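You operate a simulated robot arm through the tools that you are given. There is no shell and no other tool. Be economical: measure what you need, move in short steps, check, and stop when the job is done.

The job below is to be done with a simulated robot arm. You get a single attempt, and the scene is never put back.

Task
Measure the coating on the bolt in the red box.
Fine: outside 8 to 16 um it goes to RECOAT, else it stays; probe back in its socket, lid shut.

Only the result counts: the job must be done as asked and must still hold three seconds after the hand-in. Knocking over, shifting, dropping, spilling or breaking anything else fails it. Lids that push on must go on centred and level and be pressed home; caps that screw on are set level and turned clockwise until they are tight.

Robot
A 6-joint arm with a fingered hand, hanging from a carriage that runs on a rail from [-1.743, -0.001] to [0.737, 0] (x, y) and turns from -332 to 356 degrees about z. Base frame: it is fixed where the carriage stands at the start and does not move with it; the origin is on the floor, on the carriage's upright axis, x ahead of it, y to its left, z up; the surface under the hand at the start is at about z = 0.8. Lengths are in m, angles in degrees, forces in N, time in s.
With the tool pointing down near the work surface it reaches from about 0.1 to 0.64 m from the robot's upright axis, wherever it stands. Its first joint turns from -166.0 to 166.0 degrees. Places, roughly: coating display [0.5, 0.2, 0.8]; grey rocker [0.5, 0.3, 0.8]; inside the orange cup [0.2, 0.1, 0.8]; magnifier [0.7, 0.2, 0.9]; probe socket of the coating meter [0.4, 0.3, 0.8]; red box lid [0.6, 0.1, 0.9]; white rocker [0.6, 0.3, 0.8]. Payload 4 kg.
The TCP is the grasp point between the finger pads, 0.029 m short of the fingertips. In the tool frame z runs along the fingers and y along their closing line. The gripper opens to 0.1 m. The gripper's body begins 0.034 m behind the TCP. The gripper is a hand of 5 fingers: y runs from the thumb to the fingers, the wrist lies at [-0.015, -0.114, -0.189] in the tool frame, and closing takes about 1.5 s.
Orientation is that of the tool frame in the base frame, as a unit quaternion [x, y, z, w]. With the fingers straight down and the wrist toward the robot, the tool's x, y and z point along [0, 1, 0], [1, 0, 0] and [0, 0, -1] of the base frame.

Tools
- The arm moves only by the tool servo_tool. Its argument "targets" is a list of rows, each a list of 2 entries, a list of its own where there are three numbers: the turn, a rotation vector about the base's x, y, z in degrees, then the shift along the base's x, y, z in m. In form: [[[wx, wy, wz], [x, y, z]], ...]. A call has 1 to 20 rows; each row is the pose to reach, as a shift and turn from the pose commanded when the call began. "fingers" is the opening, from 0 (shut) to 1 (fully open), set as the call begins (left out, the last holds). Rows are played at 5 a second. More than 0.05 m and 8.6 degrees between two rows, or a gripper value outside its range, and nothing of the call is played. A pose out of reach is approached as far as the arm can. The call stops where the force on the tool passes 40 N (or 10 N more than at its start, if that is more) or the arm is blocked; 0.2 s more then pass. The fingers move at their own pace (about 0.108 m/s each) and stop on an object; they squeeze with about 33 N. The grip force told is the motor's: it shows also when the fingers shut on nothing. Time passes only in rows, and 0.2 s behind the last, so rows that repeat a pose let the fingers close. The reply holds the time, the measured pose of the TCP, the force on the tool along the base axes, the opening and the grip force, in the units named above and with some noise, with the torque about the TCP (base axes, N m) and any sound that the robot's microphone picked up.
- Cameras (640 x 400 px; columns grow to the right, rows downward): "scene" is now at [0.2282, 0.049, 1.7161]; the picture's right is [0.86, -0.50, 0.00], its down [-0.47, -0.81, -0.36] and it looks along [0.18, 0.31, -0.93] (base axes); focal length 296 px, centre (320, 200). "wrist" rides on the gripper at [0.066, -0.086, -0.121] in the tool frame; the picture's right is [-0.76, 0.31, -0.58], its down [-0.59, -0.70, 0.40] and it looks along [-0.28, 0.64, 0.71] (tool axes); focal length 247 px, centre (320, 200). There is no depth. A picture from a camera that has moved, and an enlarged one, comes with that camera's place and axes in the base frame and with its lens.
- snapshot(camera): a new picture of that camera. It takes no simulated time.
- move_column(by): slides the trunk up (or, below 0, down) by that many m; the arm and the scene camera ride with it, the base frame stays. It gives what a move gives, with no picture.
- steer(legs): drives the robot by 1 to 6 legs, each [ahead, left, turn to the left] in m, m and degrees, along the robot's own axes; the way and the turn of a leg run together, so that a leg with both is an arc; at most 1.5 m and 180 degrees a leg. The arm and the cameras ride along, it lands a little off, and it stops where it bumps. It keeps to its track: a leg is cut to what the track allows. It gives what a move gives.
- set_fingers(index, middle, ring, little, thumb_bend, thumb_turn): sets how far each is bent, from 0 (flat) to 1 (curled in); at 0.3 the hand is open as for a grip, at 0.7 the pads meet at the TCP. One left out holds its place. A second passes; each finger stops where it meets its share of the squeeze, and holds until it gets a number again. A gripper value or a shape takes the hand back. It gives what a move gives, with no picture; readings hold the bend of each and the force on index, middle, ring, little, thumb and palm. thumb_turn goes from beside the hand (0) to across from the fingers (1), as for a grip.
- preshape(shape): the hand has 5 fingers and takes this shape, open, in about a second: jaw (thumb against the fingers, like two jaws); tri (thumb and two fingers); tip (a fingertip pinch); poke (one finger out to press); point (the index stretched); flat (the hand flat); cup (the hand cupped); fist (a fist). The gripper value then closes the fingers along that shape, each until it touches; the sizes above hold for jaw. It gives what a move gives, with no picture.
- aim_head(pan, tilt): turns the head with the scene camera to pan (to the left, within 155 degrees either way) and tilt (down, from -29 to 69), counted from straight ahead of the robot. It gives what a move gives.
- enlarge(camera, box): a new picture of the part [left, top, right, bottom] of that camera's present view, enlarged. It takes no simulated time.
- finish_job(): hands the job in; it is judged then, once.

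Work in short steps. Places have to be worked out from the pictures, the camera data and where the tool is seen: move nearer, look again, correct. Check each grasp and each placing, and mend what went wrong. You have 120 turns and 90 pictures in all, those below and enlarged ones among them. Open the gripper and draw the arm clear of the work before you hand the job in, unless the task says otherwise; then end with one line.

The tools are called after ">>>" as name(argument=value, ...) on one line, values as JSON. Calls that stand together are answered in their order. servo_tool: Moves the arm, as the interface text tells. Its arguments: {"type":"object","properties":{"targets":{"type":"array","items":{"type":"array"}},"fingers":{"type":"number"}},"required":["targets"]} The other tools are called the same way: move_column (by) slides the trunk up or down; preshape (shape) gives the hand a shape; set_fingers (index, middle, ring, little, thumb_bend, thumb_turn) moves the fingers one by one; steer (legs) drives the base; aim_head (pan, tilt) turns the head that bears the scene camera; snapshot (camera) takes a picture; enlarge (camera, box) takes an enlarged picture of a part of a camera's view; finish_job () hands the job in.

At the start:

```text
t: 0.0
tool_pos: [0.4673, 0.4693, 1.1455]
orientation: [0.707, 0.707, 0.0, 0.0]
force: [0.2, 0.3, -0.6]
torque: [-0.03, 0.01, -0.03]
gripper_width: 0.0995
gripper_force: 0.1
shape: jaw
bend: [0.3, 0.3, 0.3, 0.3, 0.3, 0.98]
finger forces: [0.1, 0.0, 0.1, 0.0, 0.0, 0.0]
trunk travel left (down, up): [-0.454, 0.146]
robot x, y, heading: [0.0008, -0.0019, 0.1]
head pan, tilt: [59.8, 68.8]
```

scene: 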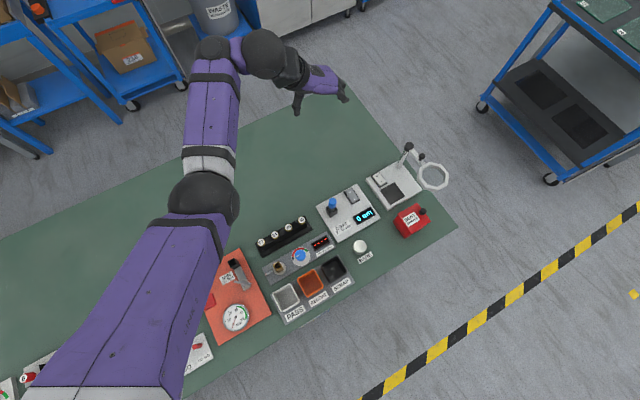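
wrist: 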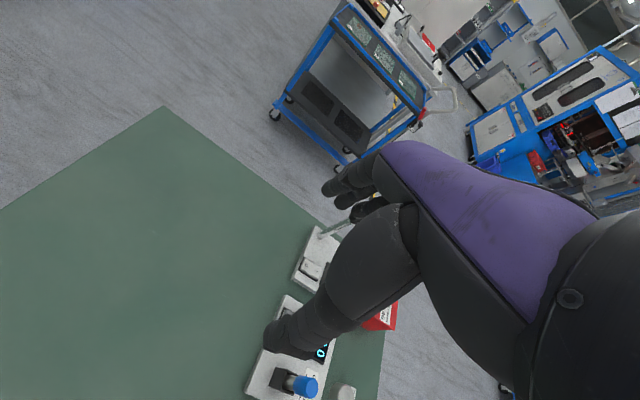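

I start by enlarging the work area in the scene view to read the labels and identify the parts.

>>> enlarge(camera="scene", box=[300, 130, 460, 250])

>>> enlarge(camera="scene", box=[200, 200, 380, 340])

```text
3.33 times, centred on (380, 190) of scene
camera zoom: at [0.2282, 0.049, 1.7161], right [0.86, -0.5, 0.0], down [-0.47, -0.81, -0.36], along [0.18, 0.31, -0.93], focal length 986 px, centre (120, 233)
```

zoom: 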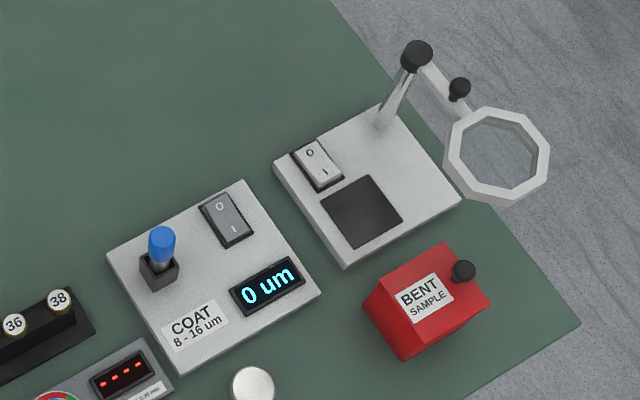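

```text
2.86 times, centred on (290, 270) of scene
camera zoom: at [0.2282, 0.049, 1.7161], right [0.86, -0.5, 0.0], down [-0.47, -0.81, -0.36], along [0.18, 0.31, -0.93], focal length 845 px, centre (406, 0)
```

zoom: 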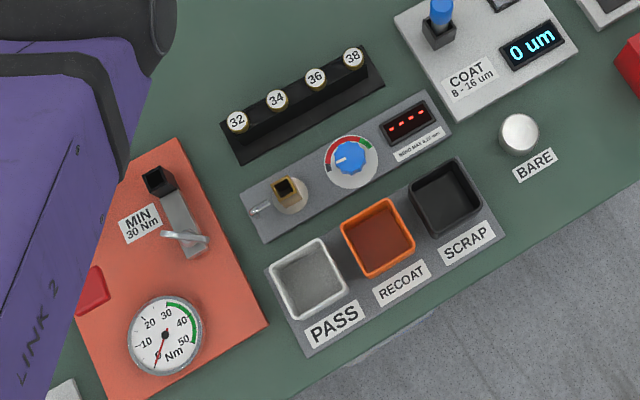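

Next I zoom tighter on the red box, the meter and the bare disc to see how the lid opens.

>>> enlarge(camera="scene", box=[380, 185, 444, 245])

>>> enlarge(camera="scene", box=[310, 175, 390, 265])

```text
6.67 times, centred on (412, 215) of scene
camera zoom: at [0.2282, 0.049, 1.7161], right [0.86, -0.5, 0.0], down [-0.47, -0.81, -0.36], along [0.18, 0.31, -0.93], focal length 1972 px, centre (-293, 100)
```

zoom: 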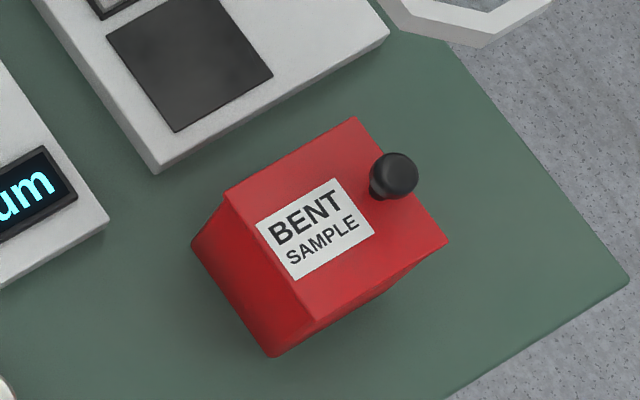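

```text
4.44 times, centred on (350, 220) of scene
camera zoom: at [0.2282, 0.049, 1.7161], right [0.86, -0.5, 0.0], down [-0.47, -0.81, -0.36], along [0.18, 0.31, -0.93], focal length 1315 px, centre (187, 111)
```

zoom: 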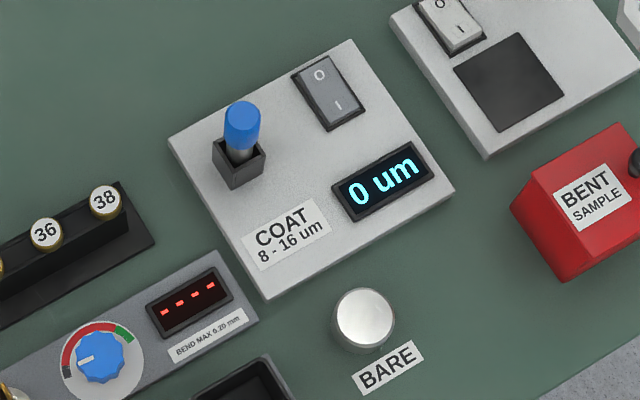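

The lid has a knob on its far (+x) side, so it is probably hinged on the near side. I move the hand over the meter so the wrist camera can view the box obliquely.

>>> servo_tool(targets=[[[0, 0, 0], [-0.008, -0.042, -0.016]], [[0, 0, 0], [-0.016, -0.084, -0.032]], [[0, 0, 0], [-0.024, -0.126, -0.048]], [[0, 0, 0], [-0.032, -0.168, -0.064]], [[0, 0, 0], [-0.04, -0.21, -0.08]], [[0, 0, 0], [-0.047, -0.25, -0.095]]])

>>> snapshot(camera="wrist")

>>> snapshot(camera="scene")

```text
t: 1.4
tool_pos: [0.4291, 0.219, 1.0351]
orientation: [0.707, 0.707, 0.002, -0.001]
force: [0.5, 0.1, 0.0]
torque: [-0.05, 0.02, 0.0]
gripper_width: 0.0999
gripper_force: 0.2
shape: jaw
bend: [0.3, 0.3, 0.3, 0.3, 0.3, 0.98]
finger forces: [0.0, 0.0, 0.0, 0.1, 0.0, 0.0]
out of reach, approached as far as the arm can: row 1, 2, 3, 4, 5, 6
trunk travel left (down, up): [-0.454, 0.146]
robot x, y, heading: [0.002, 0.0004, -0.1]
head pan, tilt: [59.8, 68.8]
```

```text
83 pictures are left
camera wrist: at [0.3426, 0.2837, 1.1554], right [0.31, -0.76, 0.58], down [-0.7, -0.59, -0.4], along [0.64, -0.28, -0.71], focal length 247 px, centre (320, 200)
```

wrist: 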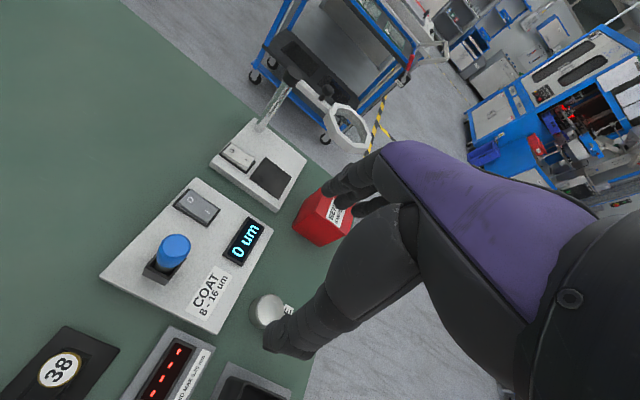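

```text
82 pictures are left
camera scene: at [0.2281, 0.0492, 1.7161], right [0.86, -0.5, 0.0], down [-0.47, -0.81, -0.36], along [0.18, 0.31, -0.93], focal length 296 px, centre (320, 200)
```

scene: 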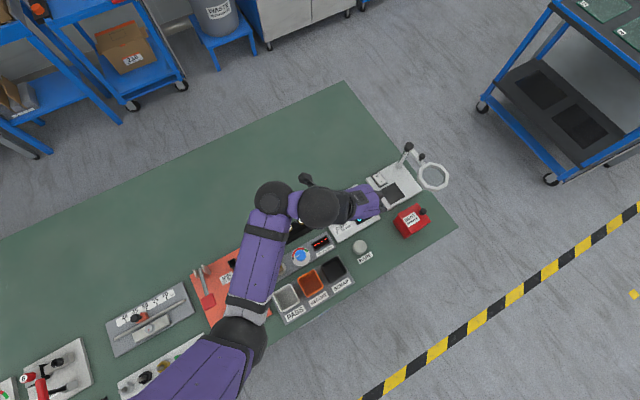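

The hand partly hides the box; I shift it to the right (−y) to clear the view and zoom.

>>> servo_tool(targets=[[[0, 0, 0], [0, -0.04, -0.01]], [[0, 0, 0], [0, -0.08, -0.02]], [[0, 0, 0], [0.0, -0.12, -0.03]], [[0, 0, 0], [0.0, -0.12, -0.03]]])

>>> snapshot(camera="wrist")

```text
t: 2.4
tool_pos: [0.4275, 0.0974, 1.004]
orientation: [0.707, 0.707, 0.0, 0.0]
force: [-0.9, 0.3, 0.1]
torque: [0.03, -0.03, -0.01]
gripper_width: 0.0997
gripper_force: 0.0
shape: jaw
bend: [0.3, 0.3, 0.3, 0.3, 0.3, 0.98]
finger forces: [0.1, 0.0, 0.0, 0.0, 0.0, 0.0]
trunk travel left (down, up): [-0.454, 0.146]
robot x, y, heading: [0.001, -0.0044, -0.0]
head pan, tilt: [59.8, 68.8]
```

```text
81 pictures are left
camera wrist: at [0.3423, 0.1635, 1.1253], right [0.31, -0.76, 0.58], down [-0.7, -0.59, -0.4], along [0.64, -0.28, -0.71], focal length 247 px, centre (320, 200)
```

wrist: 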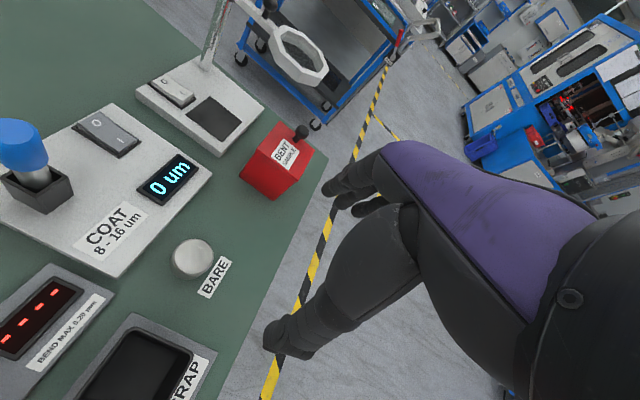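

>>> enlarge(camera="wrist", box=[230, 110, 325, 210])

>>> enlarge(camera="wrist", box=[0, 80, 240, 300])

```text
4.00 times, centred on (278, 160) of wrist
camera zoom: at [0.3423, 0.1635, 1.1253], right [0.31, -0.76, 0.58], down [-0.7, -0.59, -0.4], along [0.64, -0.28, -0.71], focal length 988 px, centre (490, 360)
```

zoom: 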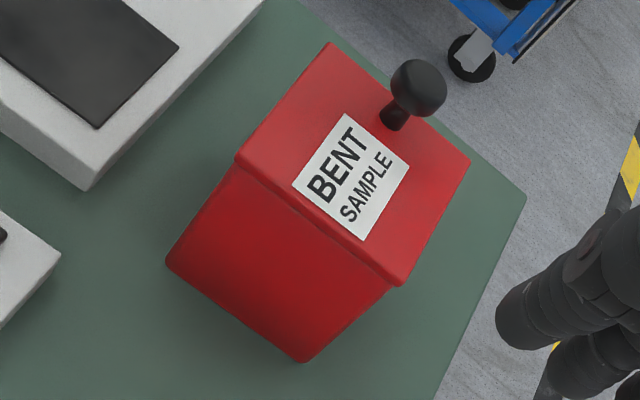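

```text
1.82 times, centred on (120, 190) of wrist
camera zoom: at [0.3423, 0.1635, 1.1253], right [0.31, -0.76, 0.58], down [-0.7, -0.59, -0.4], along [0.64, -0.28, -0.71], focal length 449 px, centre (684, 218)
```

zoom: 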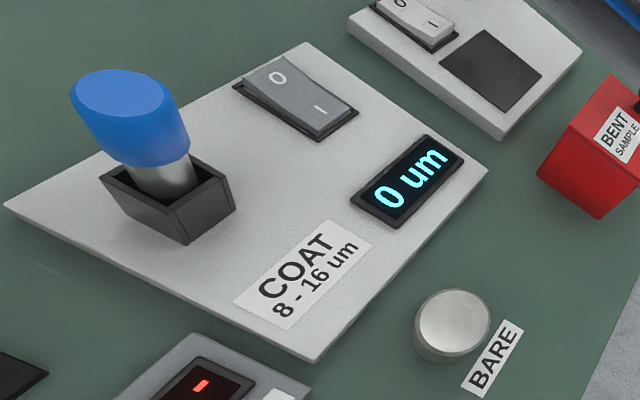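

The box is axis-aligned: x 0.574–0.651, y 0.105–0.175, lid top about z 0.87, knob about (0.636, 0.140, 0.89), likely hinged along the near edge x≈0.574. I drive 0.15 m ahead for reach and pick the fingertip-pinch shape.

>>> steer(legs=[[0.15, 0, 0]])

>>> preshape(shape="tri")

>>> servo_tool(targets=[[[0, 0, 8], [0, 0, 0.0]], [[0, 0, 16], [0, 0, 0.0]], [[0, 0, 24], [0, 0, 0]], [[0, 0, 32], [0, 0, 0]], [[0, 0, 40], [0, 0, 0]], [[0, 0, 48], [0, 0, 0]], [[0, 0, 56], [0, 0, 0]], [[0, 0, 64], [0, 0, 0]], [[0, 0, 72], [0, 0, 0]], [[0, 0, 80], [0, 0, 0]], [[0, 0, 88], [0, 0, 0]], [[0, 0, 90], [0, 0, 0]]])

>>> snapshot(camera="wrist")

>>> snapshot(camera="scene")

```text
t: 3.8
tool_pos: [0.5765, 0.0998, 1.0055]
orientation: [0.707, 0.707, 0.0, 0.0]
force: [-0.3, 0.4, -0.4]
torque: [0.0, 0.02, 0.02]
gripper_width: 0.0997
gripper_force: 0.2
shape: jaw
bend: [0.3, 0.3, 0.3, 0.3, 0.3, 0.98]
finger forces: [0.0, 0.0, 0.0, 0.0, 0.1, 0.0]
trunk travel left (down, up): [-0.454, 0.146]
robot x, y, heading: [0.1475, 0.0013, 0.1]
head pan, tilt: [59.8, 68.8]
```

```text
t: 4.7
tool_pos: [0.578, 0.099, 1.0055]
orientation: [0.707, 0.707, 0.0, 0.001]
force: [0.5, -0.2, 0.0]
torque: [0.01, 0.02, 0.01]
gripper_width: 0.0996
gripper_force: 0.0
shape: tri
bend: [0.3, 0.3, 0.99, 0.99, 0.3, 0.98]
finger forces: [0.0, 0.0, 0.0, 0.0, 0.1, 0.0]
trunk travel left (down, up): [-0.454, 0.146]
robot x, y, heading: [0.1516, -0.0008, -0.0]
head pan, tilt: [59.8, 68.8]
```

```text
t: 7.3
tool_pos: [0.6477, 0.1038, 0.9554]
orientation: [0.0, 1.0, 0.0, 0.002]
force: [0.0, -0.3, 0.5]
torque: [-0.01, -0.01, -0.01]
gripper_width: 0.1001
gripper_force: 0.0
shape: tri
bend: [0.3, 0.3, 0.99, 0.99, 0.3, 0.98]
finger forces: [0.0, 0.0, 0.0, 0.0, 0.0, 0.1]
out of reach, approached as far as the arm can: row 6, 7, 8, 9, 10, 11, 12
trunk travel left (down, up): [-0.454, 0.146]
robot x, y, heading: [0.1489, -0.0026, -0.1]
head pan, tilt: [59.8, 68.8]
```

```text
78 pictures are left
camera wrist: at [0.5806, 0.0162, 1.0754], right [0.76, 0.31, 0.58], down [0.59, -0.7, -0.4], along [0.28, 0.64, -0.71], focal length 247 px, centre (320, 200)
```

wrist: 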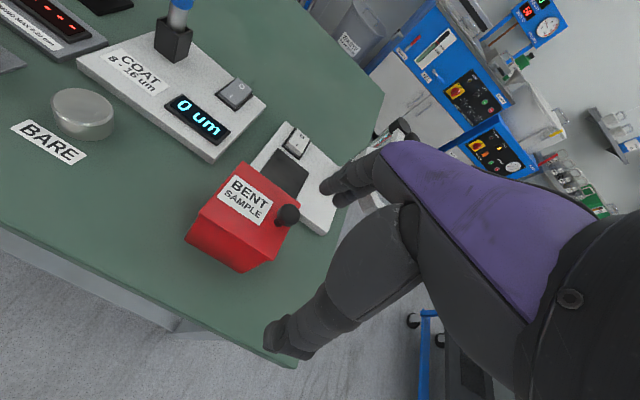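

```text
77 pictures are left
camera scene: at [0.3774, 0.049, 1.7164], right [0.86, -0.5, 0.0], down [-0.47, -0.81, -0.36], along [0.18, 0.31, -0.93], focal length 296 px, centre (320, 200)
```

scene: 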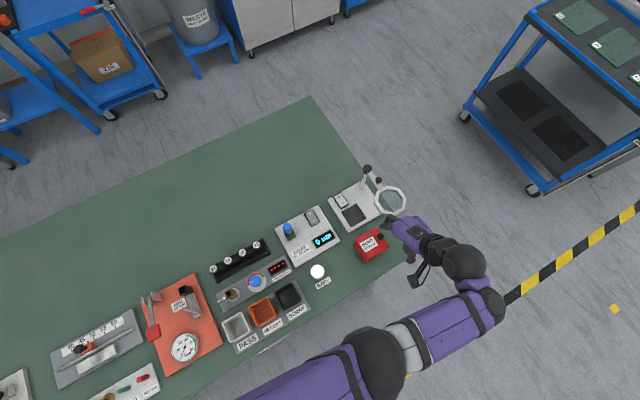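

From this side I look closely at the box for a hinge.

>>> enlarge(camera="wrist", box=[180, 150, 310, 280])

```text
3.08 times, centred on (245, 215) of wrist
camera zoom: at [0.5806, 0.0162, 1.0754], right [0.76, 0.31, 0.58], down [0.59, -0.7, -0.4], along [0.28, 0.64, -0.71], focal length 760 px, centre (551, 154)
```

zoom: 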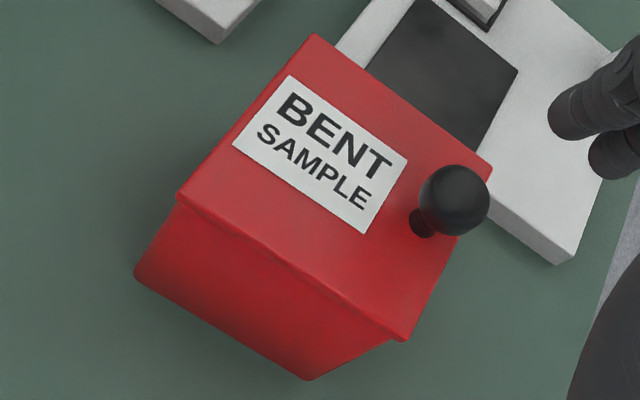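

Knob ball triangulates to (0.629, 0.141, 0.897), radius about 0.01. The last pose was out of reach, so I test a small move to learn what the commanded reference is.

>>> servo_tool(targets=[[[0, 0, 0], [0, 0.02, 0]], [[0, 0, 0], [0, 0.03, 0]]], fingers=0.5)

```text
t: 7.9
tool_pos: [0.6452, 0.1322, 0.9532]
orientation: [0.0, 1.0, 0.0, -0.001]
force: [1.0, 0.2, 0.1]
torque: [-0.01, 0.01, -0.02]
gripper_width: 0.0503
gripper_force: 0.0
shape: tri
bend: [0.4, 0.42, 0.99, 0.99, 0.35, 1.0]
finger forces: [0.0, 0.1, 0.0, 0.1, 0.1, 0.1]
trunk travel left (down, up): [-0.454, 0.146]
robot x, y, heading: [0.1474, 0.0001, 0.0]
head pan, tilt: [59.8, 68.8]
```

The reference follows the actual pose. Now I centre over the knob at z≈0.915.

>>> servo_tool(targets=[[[0, 0, 0], [-0.016, 0.008, -0.01]], [[0, 0, 0], [-0.016, 0.008, -0.025]], [[0, 0, 0], [-0.016, 0.008, -0.038]], [[0, 0, 0], [-0.016, 0.008, -0.038]]])

>>> enlarge(camera="wrist", box=[160, 100, 420, 330])

>>> enlarge(camera="scene", box=[340, 180, 460, 280])

```text
t: 8.9
tool_pos: [0.6289, 0.1398, 0.9154]
orientation: [-0.001, 1.0, 0.0, 0.001]
force: [0.9, -0.4, 0.1]
torque: [0.0, -0.01, -0.01]
gripper_width: 0.0504
gripper_force: 0.0
shape: tri
bend: [0.4, 0.42, 0.99, 0.99, 0.35, 1.0]
finger forces: [0.0, 0.0, 0.0, 0.1, 0.0, 0.0]
trunk travel left (down, up): [-0.454, 0.146]
robot x, y, heading: [0.1504, -0.0039, -0.1]
head pan, tilt: [59.8, 68.8]
```

```text
1.74 times, centred on (290, 215) of wrist
camera zoom: at [0.5622, 0.0537, 1.0355], right [0.76, 0.31, 0.58], down [0.59, -0.7, -0.4], along [0.28, 0.64, -0.71], focal length 430 px, centre (372, 174)
```

zoom: 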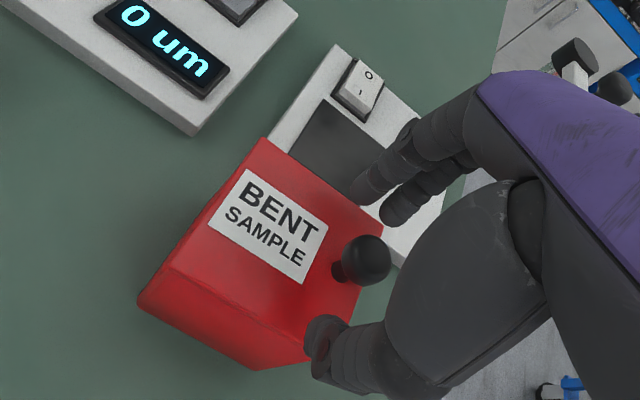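

```text
4.00 times, centred on (400, 230) of scene
camera zoom: at [0.3768, 0.0491, 1.7161], right [0.86, -0.5, 0.0], down [-0.47, -0.81, -0.36], along [0.18, 0.31, -0.93], focal length 1184 px, centre (0, 80)
```

zoom: 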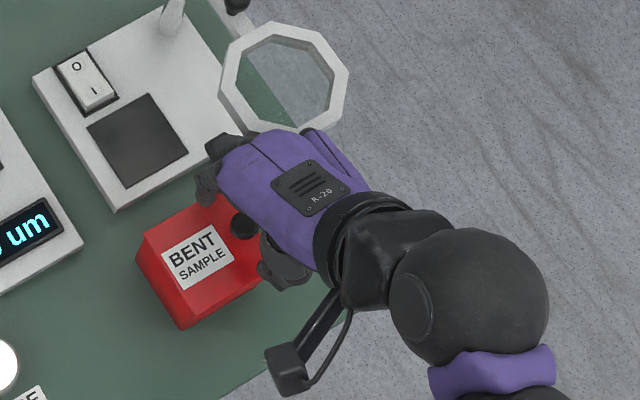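

Fingertips (x 0.626–0.640) and thumb straddle the knob well. I lower 5 mm, shift −3 mm in x, and close.

>>> servo_tool(targets=[[[0, 0, 0], [-0.003, 0, -0.006]], [[0, 0, 0], [-0.003, 0, -0.006]]])

>>> servo_tool(targets=[[[0, 0, 0], [0, 0, 0]], [[0, 0, 0], [0, 0, 0]], [[0, 0, 0], [0, 0, 0]], [[0, 0, 0], [0, 0, 0]], [[0, 0, 0], [0, 0, 0]], [[0, 0, 0], [0, 0, 0]]], fingers=0)

>>> enlarge(camera="wrist", box=[160, 100, 420, 330])

```text
t: 9.5
tool_pos: [0.6254, 0.1391, 0.9089]
orientation: [0.0, 1.0, 0.0, 0.0]
force: [0.5, -0.3, 0.6]
torque: [0.0, -0.01, 0.0]
gripper_width: 0.0502
gripper_force: 0.1
shape: tri
bend: [0.4, 0.42, 0.99, 0.99, 0.35, 1.0]
finger forces: [0.0, 0.0, 0.0, 0.0, 0.0, 0.0]
trunk travel left (down, up): [-0.454, 0.146]
robot x, y, heading: [0.1477, 0.0004, -0.1]
head pan, tilt: [59.8, 68.8]
```

```text
t: 10.9
tool_pos: [0.6237, 0.139, 0.9085]
orientation: [0.0, 1.0, -0.001, -0.001]
force: [-0.4, -3.0, -13.2]
torque: [-0.06, 0.05, -0.03]
gripper_width: 0.0025
gripper_force: 33.1
shape: tri
bend: [0.71, 0.64, 1.0, 1.0, 0.72, 1.0]
finger forces: [3.4, 17.4, 0.0, 0.0, 29.0, 0.0]
trunk travel left (down, up): [-0.454, 0.146]
robot x, y, heading: [0.1498, 0.0057, 0.1]
head pan, tilt: [59.8, 68.8]
```

```text
1.74 times, centred on (290, 215) of wrist
camera zoom: at [0.5578, 0.0527, 1.0288], right [0.76, 0.31, 0.58], down [0.59, -0.7, -0.4], along [0.28, 0.64, -0.71], focal length 430 px, centre (372, 174)
```

zoom: 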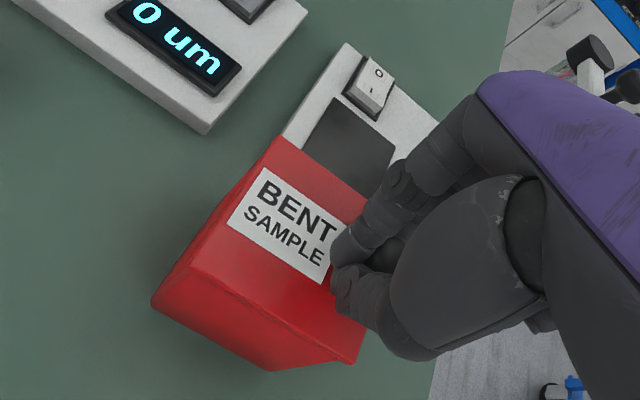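

The middle finger and thumb hold the knob but the index slipped past it on the −x side. I reopen, shift +6 mm in x, and close again for a three-point grip.

>>> servo_tool(targets=[[[0, 0, 0], [0, 0, 0]], [[0, 0, 0], [0, 0, 0]], [[0, 0, 0], [0.003, 0, 0]], [[0, 0, 0], [0.007, 0, 0]], [[0, 0, 0], [0.007, 0, 0]]], fingers=0.5)

>>> servo_tool(targets=[[[0, 0, 0], [0, 0, 0]], [[0, 0, 0], [0, 0, 0]], [[0, 0, 0], [0, 0, 0]], [[0, 0, 0], [0, 0, 0]], [[0, 0, 0], [0, 0, 0]], [[0, 0, 0], [0, 0, 0]]], fingers=0)

>>> enlarge(camera="wrist", box=[160, 100, 420, 330])

```text
t: 12.1
tool_pos: [0.6324, 0.1393, 0.9096]
orientation: [-0.001, 1.0, 0.001, 0.0]
force: [-1.2, -0.9, 1.4]
torque: [0.12, -0.07, -0.07]
gripper_width: 0.05
gripper_force: 0.1
shape: tri
bend: [0.4, 0.43, 0.99, 0.99, 0.36, 1.0]
finger forces: [0.0, 0.0, 0.1, 2.4, 0.0, 0.1]
trunk travel left (down, up): [-0.454, 0.146]
robot x, y, heading: [0.148, 0.0003, -0.1]
head pan, tilt: [59.8, 68.8]
```

```text
t: 13.5
tool_pos: [0.6301, 0.1388, 0.9077]
orientation: [0.0, 1.0, -0.001, -0.001]
force: [0.4, -0.8, -15.4]
torque: [0.01, 0.03, -0.04]
gripper_width: 0.0067
gripper_force: 33.2
shape: tri
bend: [0.68, 0.66, 1.0, 0.99, 0.72, 1.0]
finger forces: [14.0, 15.8, 0.0, 0.9, 29.7, 0.0]
trunk travel left (down, up): [-0.454, 0.146]
robot x, y, heading: [0.1455, 0.0009, -0.2]
head pan, tilt: [59.8, 68.8]
```

```text
1.74 times, centred on (290, 215) of wrist
camera zoom: at [0.5646, 0.0529, 1.0287], right [0.76, 0.31, 0.57], down [0.59, -0.7, -0.4], along [0.28, 0.64, -0.71], focal length 430 px, centre (372, 174)
```

zoom: 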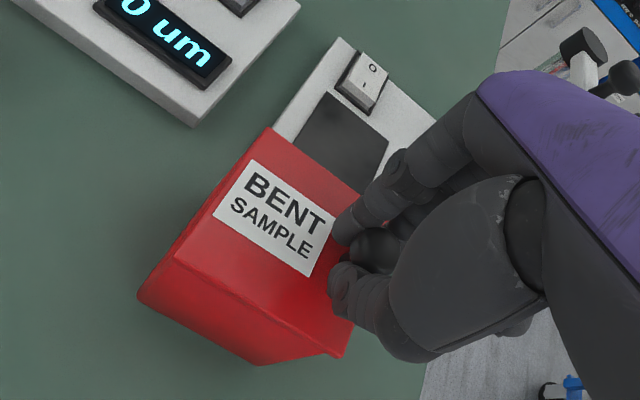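

Solid three-point grip on the knob. I try the opening arc about the near edge, first 15°.

>>> servo_tool(targets=[[[0, 0, 0], [-0.0026, 0, 0.0047]], [[0, 0, 0], [-0.0055, 0, 0.0091]], [[0, 0, 0], [-0.0089, 0, 0.0133]], [[0, 0, 0], [-0.0089, 0, 0.0133]]])

>>> enlarge(camera="wrist", box=[130, 100, 420, 350])

```text
t: 13.9
tool_pos: [0.6284, 0.1386, 0.9098]
orientation: [0.003, 1.0, -0.001, -0.003]
force: [9.8, 1.4, -28.4]
torque: [0.03, -0.17, -0.07]
gripper_width: 0.0049
gripper_force: 33.1
shape: tri
bend: [0.68, 0.66, 1.0, 1.0, 0.71, 1.0]
finger forces: [12.6, 21.0, 0.0, 0.0, 31.1, 0.0]
trunk travel left (down, up): [-0.454, 0.146]
robot x, y, heading: [0.1484, -0.0011, -0.1]
head pan, tilt: [59.8, 68.8]
stopped in row 2: the force on the tool passed its limit at 45 N (the readings are from after the stop); the commanded pose is now the measured one
```

```text
1.60 times, centred on (275, 225) of wrist
camera zoom: at [0.5624, 0.0532, 1.0306], right [0.76, 0.3, 0.57], down [0.58, -0.71, -0.4], along [0.28, 0.64, -0.72], focal length 395 px, centre (392, 160)
```

zoom: 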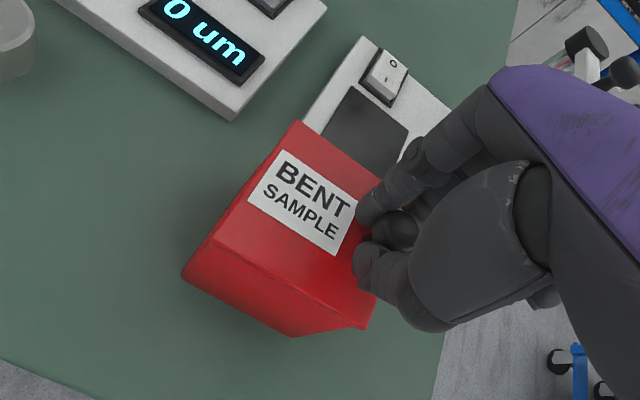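

The pull hit 45 N, so either the arc is wrong or the grip is pre-loaded. I relax to the measured pose and look at the forces.

>>> servo_tool(targets=[[[0, 0, 0], [0.001, 0, -0.002]], [[0, 0, 0], [0.001, 0, -0.002]]])

>>> servo_tool(targets=[[[0, 0, 0], [-0.003, 0, 0.0]], [[0, 0, 0], [-0.003, 0, 0.0]]])

>>> servo_tool(targets=[[[0, 0, 0], [0.006, 0, 0.0]], [[0, 0, 0], [0.006, 0, 0.0]]])

```text
t: 14.5
tool_pos: [0.6289, 0.1394, 0.909]
orientation: [0.002, 1.0, -0.001, -0.002]
force: [3.2, -0.2, -19.8]
torque: [0.02, 0.01, -0.03]
gripper_width: 0.0049
gripper_force: 32.9
shape: tri
bend: [0.68, 0.66, 1.0, 1.0, 0.71, 1.0]
finger forces: [14.5, 17.6, 0.1, 0.0, 30.4, 0.1]
trunk travel left (down, up): [-0.454, 0.146]
robot x, y, heading: [0.152, 0.0022, 0.1]
head pan, tilt: [59.8, 68.8]
```

```text
t: 15.1
tool_pos: [0.6275, 0.1389, 0.9101]
orientation: [0.003, 1.0, -0.001, -0.001]
force: [11.6, 1.1, -28.9]
torque: [-0.01, -0.14, -0.05]
gripper_width: 0.0051
gripper_force: 33.2
shape: tri
bend: [0.68, 0.66, 1.0, 1.0, 0.71, 1.0]
finger forces: [11.8, 22.3, 0.0, 0.0, 30.9, 0.0]
trunk travel left (down, up): [-0.454, 0.146]
robot x, y, heading: [0.1501, 0.0008, 0.2]
head pan, tilt: [59.8, 68.8]
```

```text
t: 15.7
tool_pos: [0.6317, 0.1386, 0.9096]
orientation: [0.001, 1.0, -0.001, -0.002]
force: [-0.7, -1.3, -17.4]
torque: [0.02, 0.03, -0.02]
gripper_width: 0.005
gripper_force: 33.3
shape: tri
bend: [0.68, 0.66, 1.0, 1.0, 0.71, 1.0]
finger forces: [16.1, 17.1, 0.0, 0.1, 30.6, 0.0]
trunk travel left (down, up): [-0.454, 0.146]
robot x, y, heading: [0.1472, 0.0016, 0.2]
head pan, tilt: [59.8, 68.8]
```

Moving −x also lifted z slightly, hinting at an arc. I try a gentle vertical pull in 1.5 mm steps.

>>> servo_tool(targets=[[[0, 0, 0], [0, 0, 0.0015]], [[0, 0, 0], [0, 0, 0.003]], [[0, 0, 0], [-0.001, 0, 0.0045]], [[0, 0, 0], [-0.002, 0, 0.006]], [[0, 0, 0], [-0.003, 0, 0.0075]]])

>>> enlarge(camera="wrist", box=[130, 100, 420, 350])

```text
t: 16.5
tool_pos: [0.6288, 0.1389, 0.9096]
orientation: [0.004, 1.0, -0.003, -0.007]
force: [5.6, 2.0, -27.3]
torque: [0.04, -0.09, -0.05]
gripper_width: 0.0046
gripper_force: 32.8
shape: tri
bend: [0.68, 0.66, 1.0, 1.0, 0.71, 1.0]
finger forces: [15.2, 21.3, 0.1, 0.0, 31.1, 0.1]
trunk travel left (down, up): [-0.454, 0.146]
robot x, y, heading: [0.1492, -0.0021, -0.1]
head pan, tilt: [59.8, 68.8]
stopped in row 3: the force on the tool passed its limit at 43 N (the readings are from after the stop); the commanded pose is now the measured one
```

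```text
1.60 times, centred on (275, 225) of wrist
camera zoom: at [0.5634, 0.0534, 1.0309], right [0.77, 0.3, 0.57], down [0.58, -0.71, -0.4], along [0.28, 0.64, -0.72], focal length 395 px, centre (392, 160)
```

zoom: 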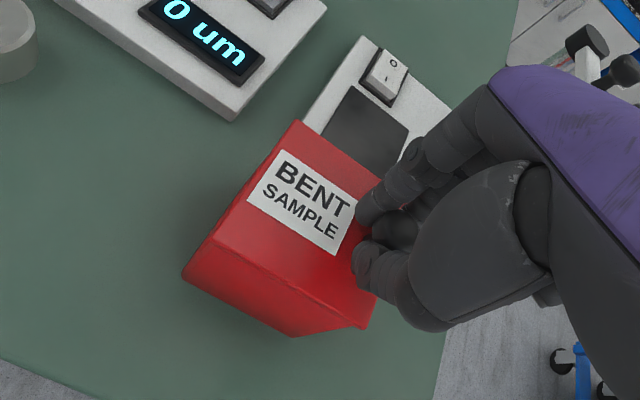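

Vertical pull is blocked stiffly. I test whether the lid slides along +x.

>>> servo_tool(targets=[[[0, 0, 0], [0.002, 0, -0.002]], [[0, 0, 0], [0.004, 0, -0.002]], [[0, 0, 0], [0.007, 0, -0.002]], [[0, 0, 0], [0.01, 0, -0.002]]])

```text
t: 17.5
tool_pos: [0.6387, 0.1387, 0.9095]
orientation: [0.002, 1.0, -0.003, -0.006]
force: [-3.9, -3.3, -15.5]
torque: [0.55, -0.23, -0.23]
gripper_width: 0.0049
gripper_force: 32.8
shape: tri
bend: [0.68, 0.66, 1.0, 1.0, 0.71, 1.0]
finger forces: [18.3, 19.8, 10.0, 0.0, 28.8, 0.1]
trunk travel left (down, up): [-0.454, 0.146]
robot x, y, heading: [0.1508, -0.0016, -0.0]
head pan, tilt: [59.8, 68.8]
```

It moved +x 10 mm with little force; I check whether the lid came along.

>>> enlarge(camera="wrist", box=[130, 100, 420, 350])

>>> enlarge(camera="scene", box=[340, 190, 440, 280])

```text
1.60 times, centred on (275, 225) of wrist
camera zoom: at [0.5736, 0.0527, 1.0299], right [0.76, 0.3, 0.57], down [0.58, -0.71, -0.4], along [0.28, 0.64, -0.72], focal length 395 px, centre (392, 160)
```

zoom: 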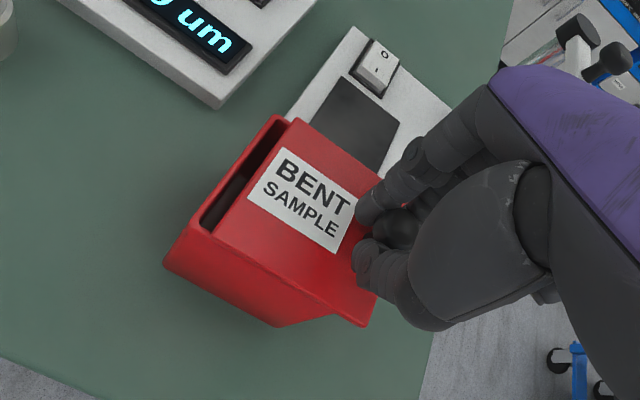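

```text
4.44 times, centred on (390, 235) of scene
camera zoom: at [0.3761, 0.0488, 1.7158], right [0.86, -0.5, 0.0], down [-0.47, -0.81, -0.36], along [0.18, 0.31, -0.93], focal length 1315 px, centre (9, 44)
```

zoom: 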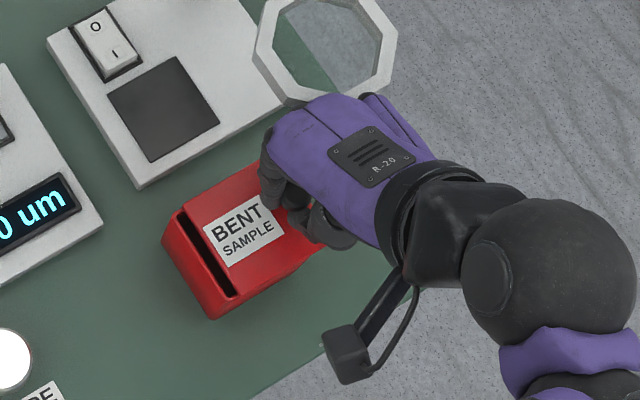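

It's a sliding lid (slides +x). The ring finger shows 10 N, possibly touching the magnifier lens (I estimate it at about (0.73, 0.22, 0.90)), so I back off 8 mm before releasing and rising straight up.

>>> servo_tool(targets=[[[0, 0, 0], [-0.004, 0, 0]], [[0, 0, 0], [-0.007, 0, 0]], [[0, 0, 0], [-0.007, 0, 0]]])

>>> servo_tool(targets=[[[0, 0, 0], [0, 0, 0]], [[0, 0, 0], [0, 0, 0]], [[0, 0, 0], [0, 0, 0.01]], [[0, 0, 0], [0, 0, 0.04]], [[0, 0, 0], [-0.02, 0, 0.07]], [[0, 0, 0], [-0.03, -0.02, 0.1]]], fingers=0.4)

>>> snapshot(camera="wrist")

>>> enlarge(camera="scene", box=[320, 150, 440, 270])

```text
t: 18.3
tool_pos: [0.6324, 0.138, 0.9095]
orientation: [0.003, 1.0, -0.002, -0.004]
force: [0.7, -0.1, -19.1]
torque: [0.02, 0.02, 0.0]
gripper_width: 0.0048
gripper_force: 32.6
shape: tri
bend: [0.68, 0.66, 1.0, 1.0, 0.71, 1.0]
finger forces: [16.5, 19.0, 0.1, 0.1, 31.4, 0.0]
trunk travel left (down, up): [-0.454, 0.146]
robot x, y, heading: [0.1498, -0.0008, 0.2]
head pan, tilt: [59.8, 68.8]
```

```text
t: 19.7
tool_pos: [0.6442, 0.1365, 0.9625]
orientation: [0.002, 1.0, -0.002, -0.004]
force: [0.0, -0.6, 0.5]
torque: [0.0, -0.02, -0.03]
gripper_width: 0.0397
gripper_force: 0.1
shape: tri
bend: [0.44, 0.47, 0.99, 1.0, 0.41, 1.0]
finger forces: [0.0, 0.1, 0.1, 0.1, 0.0, 0.1]
out of reach, approached as far as the arm can: row 5, 6
trunk travel left (down, up): [-0.454, 0.146]
robot x, y, heading: [0.146, -0.0034, -0.0]
head pan, tilt: [59.8, 68.8]
```

```text
67 pictures are left
camera wrist: at [0.5787, 0.0507, 1.0832], right [0.76, 0.3, 0.57], down [0.58, -0.71, -0.4], along [0.28, 0.64, -0.72], focal length 247 px, centre (320, 200)
```

wrist: 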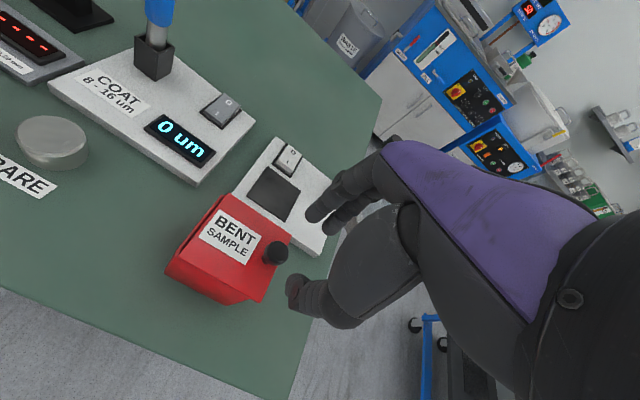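

```text
3.33 times, centred on (380, 210) of scene
camera zoom: at [0.3767, 0.0493, 1.716], right [0.86, -0.5, 0.0], down [-0.47, -0.81, -0.36], along [0.18, 0.31, -0.93], focal length 986 px, centre (120, 167)
```

zoom: 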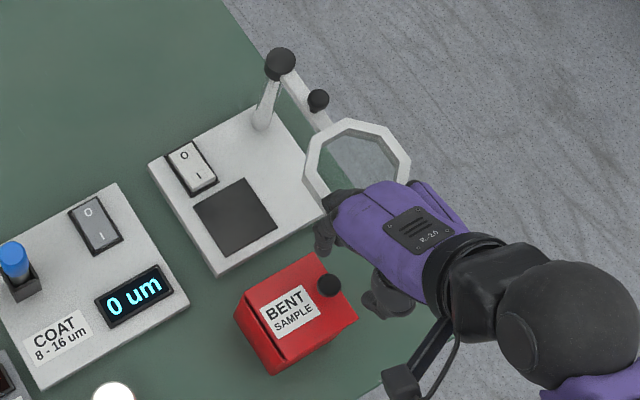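

The lid slides and the lens (centre ≈ (0.706, 0.21, 0.925)) has not moved. I raise the trunk 0.1 m straight up to clear it and gain upward reach, then turn the hand back so the wrist is toward the robot, in poke shape.

>>> move_column(by=0.1)

>>> servo_tool(targets=[[[0, 0, -8], [-0.01, 0, 0]], [[0, 0, -16], [-0.02, 0, 0]], [[0, 0, -24], [-0.03, 0, 0]], [[0, 0, -32], [-0.04, 0, 0]], [[0, 0, -40], [-0.05, 0, 0]], [[0, 0, -48], [-0.06, 0, 0]], [[0, 0, -56], [-0.06, 0, 0]], [[0, 0, -64], [-0.06, 0, 0]], [[0, 0, -72], [-0.06, 0, 0]], [[0, 0, -80], [-0.06, 0, 0]], [[0, 0, -88], [-0.06, 0, 0]], [[0, 0, -90], [-0.06, 0, 0]]])

>>> preshape(shape="poke")

>>> snapshot(camera="wrist")

>>> snapshot(camera="scene")

```text
t: 21.0
tool_pos: [0.6444, 0.1357, 1.0628]
orientation: [0.003, 1.0, -0.002, -0.004]
force: [-0.9, 0.5, -0.3]
torque: [0.04, -0.02, -0.02]
gripper_width: 0.0398
gripper_force: 0.1
shape: tri
bend: [0.44, 0.47, 0.99, 1.0, 0.41, 1.0]
finger forces: [0.0, 0.0, 0.0, 0.0, 0.0, 0.0]
trunk travel left (down, up): [-0.554, 0.046]
robot x, y, heading: [0.1483, -0.0023, -0.2]
head pan, tilt: [59.8, 68.8]
```

```text
t: 23.6
tool_pos: [0.5836, 0.1364, 1.0623]
orientation: [0.709, 0.705, 0.001, -0.004]
force: [0.6, -0.2, 0.4]
torque: [0.0, -0.03, 0.0]
gripper_width: 0.04
gripper_force: 0.1
shape: tri
bend: [0.44, 0.47, 0.99, 1.0, 0.41, 1.0]
finger forces: [0.1, 0.0, 0.0, 0.1, 0.1, 0.0]
trunk travel left (down, up): [-0.554, 0.046]
robot x, y, heading: [0.1522, 0.0024, 0.2]
head pan, tilt: [59.8, 68.8]
```

```text
t: 24.5
tool_pos: [0.5851, 0.1364, 1.0627]
orientation: [0.709, 0.706, 0.001, -0.005]
force: [-0.3, 1.0, 0.0]
torque: [-0.01, 0.0, 0.01]
gripper_width: 0.0
gripper_force: 0.0
shape: poke
bend: [0.7, 0.7, 0.99, 0.99, 1.0, 1.0]
finger forces: [0.0, 0.0, 0.0, 0.1, 0.0, 0.0]
trunk travel left (down, up): [-0.554, 0.046]
robot x, y, heading: [0.1497, 0.0016, -0.1]
head pan, tilt: [59.8, 68.8]
```

```text
65 pictures are left
camera wrist: at [0.4994, 0.2001, 1.1831], right [0.3, -0.76, 0.57], down [-0.71, -0.58, -0.4], along [0.64, -0.28, -0.72], focal length 247 px, centre (320, 200)
```

wrist: 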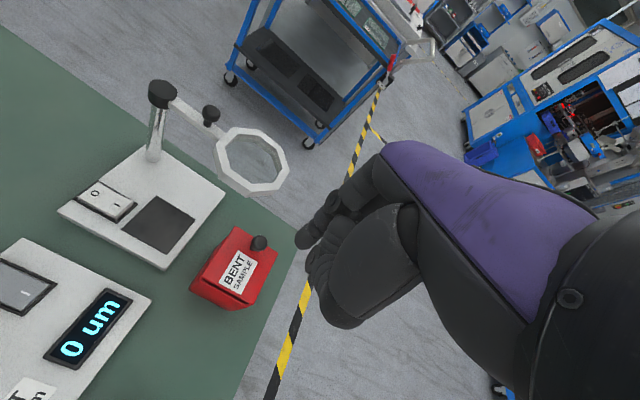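

```text
64 pictures are left
camera scene: at [0.3769, 0.0491, 1.8161], right [0.86, -0.5, 0.0], down [-0.47, -0.81, -0.36], along [0.18, 0.31, -0.93], focal length 296 px, centre (320, 200)
```

scene: 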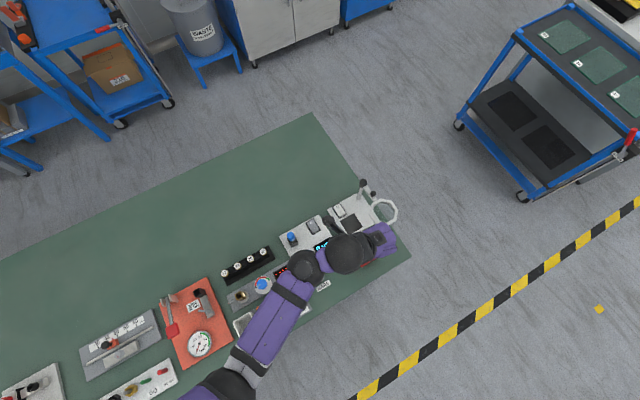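

In poke shape, index and middle point down at the TCP. I tilt the hand 25° about x so its body leans away from the lens, then come down on the near side of the knob.

>>> servo_tool(targets=[[[5, 0, 0], [0.002, 0, -0.02]], [[10, 0, 0], [0.004, 0, -0.04]], [[15, 0, 0], [0.006, -0.003, -0.06]], [[20, 0, 0], [0.008, -0.006, -0.08]], [[25, 0, 0], [0.01, -0.006, -0.1]], [[25, 0, 0], [0.01, -0.006, -0.12]], [[25, 0, 0], [0.01, -0.006, -0.12]]])

>>> enlarge(camera="wrist", box=[120, 60, 420, 320])

>>> enlarge(camera="scene", box=[310, 180, 430, 280])

```text
t: 26.1
tool_pos: [0.5944, 0.1305, 0.9429]
orientation: [0.692, 0.688, 0.155, -0.158]
force: [-0.5, 0.0, 0.1]
torque: [0.06, 0.0, 0.01]
gripper_width: 0.0
gripper_force: 0.0
shape: poke
bend: [0.7, 0.7, 0.99, 0.99, 1.0, 1.0]
finger forces: [0.0, 0.1, 0.1, 0.1, 0.0, 0.0]
trunk travel left (down, up): [-0.554, 0.046]
robot x, y, heading: [0.1517, 0.0003, -0.0]
head pan, tilt: [59.8, 68.8]
```

```text
1.54 times, centred on (270, 190) of wrist
camera zoom: at [0.5091, 0.1367, 1.0791], right [0.3, -0.93, 0.19], down [-0.71, -0.36, -0.61], along [0.64, 0.05, -0.77], focal length 380 px, centre (397, 215)
```

zoom: 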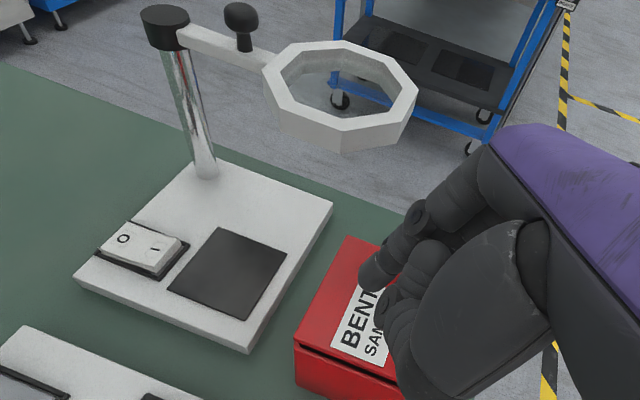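

```text
4.00 times, centred on (370, 230) of scene
camera zoom: at [0.3769, 0.0491, 1.8161], right [0.86, -0.5, 0.0], down [-0.47, -0.81, -0.36], along [0.18, 0.31, -0.93], focal length 1184 px, centre (120, 80)
```

zoom: 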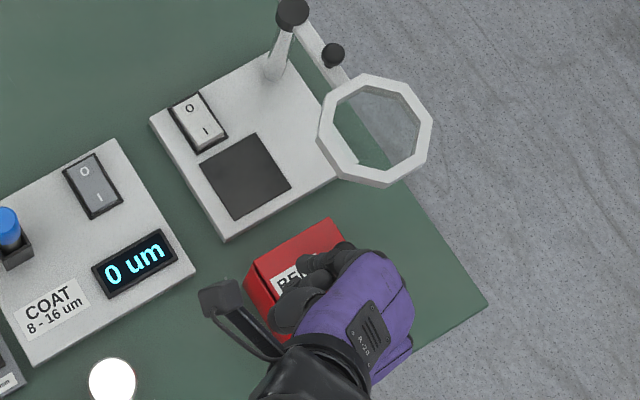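

Hand is now well clear of the lens. I lower to z≈0.911, then push +x.

>>> servo_tool(targets=[[[0, 0, 0], [0, 0, -0.016]], [[0, 0, 0], [0, 0, -0.032]], [[0, 0, 0], [0, 0, -0.032]]])

>>> servo_tool(targets=[[[0, 0, 0], [0.01, 0, 0]], [[0, 0, 0], [0.02, 0, 0]], [[0, 0, 0], [0.03, 0, 0]], [[0, 0, 0], [0.04, 0, 0]], [[0, 0, 0], [0.04, 0, 0]]])

>>> enlarge(camera="wrist", box=[120, 60, 420, 320])

>>> enlarge(camera="scene", box=[310, 180, 430, 280])

```text
t: 26.9
tool_pos: [0.5953, 0.13, 0.911]
orientation: [0.691, 0.688, 0.155, -0.157]
force: [0.3, 0.1, 1.7]
torque: [0.01, -0.01, 0.0]
gripper_width: 0.0
gripper_force: 0.1
shape: poke
bend: [0.7, 0.7, 0.99, 0.99, 1.0, 1.0]
finger forces: [0.1, 1.8, 0.0, 0.1, 0.0, 0.0]
trunk travel left (down, up): [-0.554, 0.046]
robot x, y, heading: [0.146, 0.0004, 0.2]
head pan, tilt: [59.8, 68.8]
```

```text
t: 28.1
tool_pos: [0.6347, 0.1301, 0.9111]
orientation: [0.692, 0.688, 0.153, -0.157]
force: [0.4, -1.5, 4.3]
torque: [-0.06, 0.01, 0.02]
gripper_width: 0.0003
gripper_force: 0.1
shape: poke
bend: [0.7, 0.7, 0.99, 0.99, 1.0, 1.0]
finger forces: [0.1, 3.6, 0.0, 0.0, 0.0, 0.1]
trunk travel left (down, up): [-0.554, 0.046]
robot x, y, heading: [0.1508, 0.001, -0.3]
head pan, tilt: [59.8, 68.8]
```

```text
1.54 times, centred on (270, 190) of wrist
camera zoom: at [0.5498, 0.1367, 1.0477], right [0.3, -0.93, 0.19], down [-0.71, -0.36, -0.61], along [0.64, 0.05, -0.77], focal length 380 px, centre (397, 215)
```

zoom: 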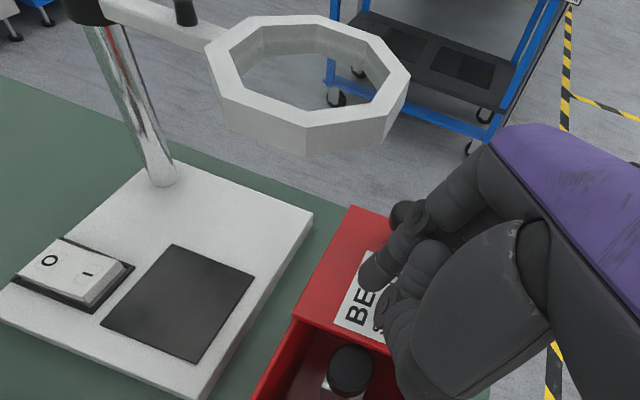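

```text
4.00 times, centred on (370, 230) of scene
camera zoom: at [0.377, 0.0491, 1.8161], right [0.86, -0.5, 0.0], down [-0.47, -0.81, -0.36], along [0.18, 0.31, -0.93], focal length 1184 px, centre (120, 80)
```

zoom: 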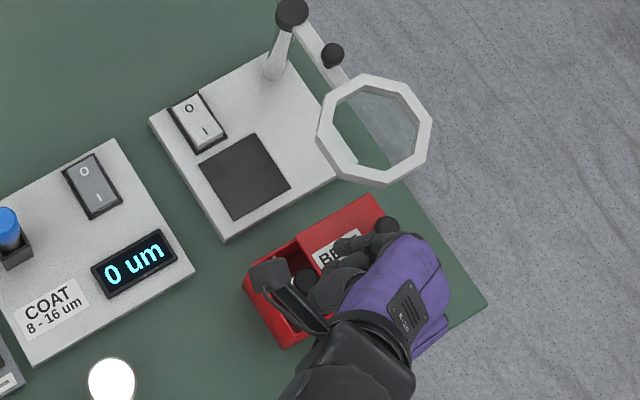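

The lid slid 4 cm and the bolt head shows inside near (0.612, 0.14). I keep pushing another 3 cm, watching for the stop.

>>> servo_tool(targets=[[[0, 0, 0], [0.008, 0, 0]], [[0, 0, 0], [0.016, 0, 0]], [[0, 0, 0], [0.023, 0, 0]], [[0, 0, 0], [0.03, 0, 0]], [[0, 0, 0], [0.03, 0, 0]]])

>>> enlarge(camera="wrist", box=[120, 100, 420, 360])

>>> enlarge(camera="scene", box=[310, 180, 430, 280])

```text
t: 29.3
tool_pos: [0.6669, 0.1303, 0.9106]
orientation: [0.692, 0.688, 0.154, -0.157]
force: [-1.5, 0.4, 4.1]
torque: [0.05, -0.01, -0.02]
gripper_width: 0.0
gripper_force: 0.0
shape: poke
bend: [0.7, 0.7, 0.99, 0.99, 1.0, 1.0]
finger forces: [0.0, 4.6, 0.0, 0.0, 0.1, 0.0]
trunk travel left (down, up): [-0.554, 0.046]
robot x, y, heading: [0.1482, 0.0007, 0.1]
head pan, tilt: [59.8, 68.8]
```

```text
1.54 times, centred on (270, 230) of wrist
camera zoom: at [0.5797, 0.1373, 1.0475], right [0.3, -0.93, 0.19], down [-0.71, -0.36, -0.61], along [0.64, 0.05, -0.77], focal length 380 px, centre (397, 154)
```

zoom: 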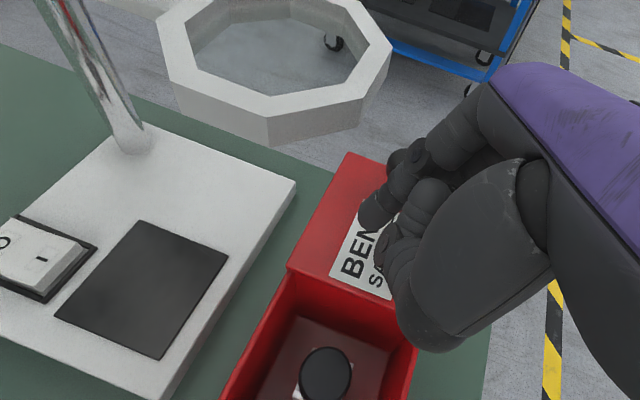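

```text
4.00 times, centred on (370, 230) of scene
camera zoom: at [0.377, 0.0492, 1.8161], right [0.86, -0.5, 0.0], down [-0.47, -0.81, -0.36], along [0.18, 0.31, -0.93], focal length 1184 px, centre (120, 80)
```

zoom: 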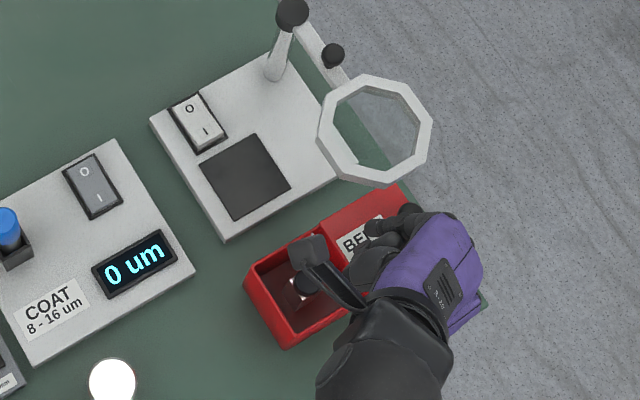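

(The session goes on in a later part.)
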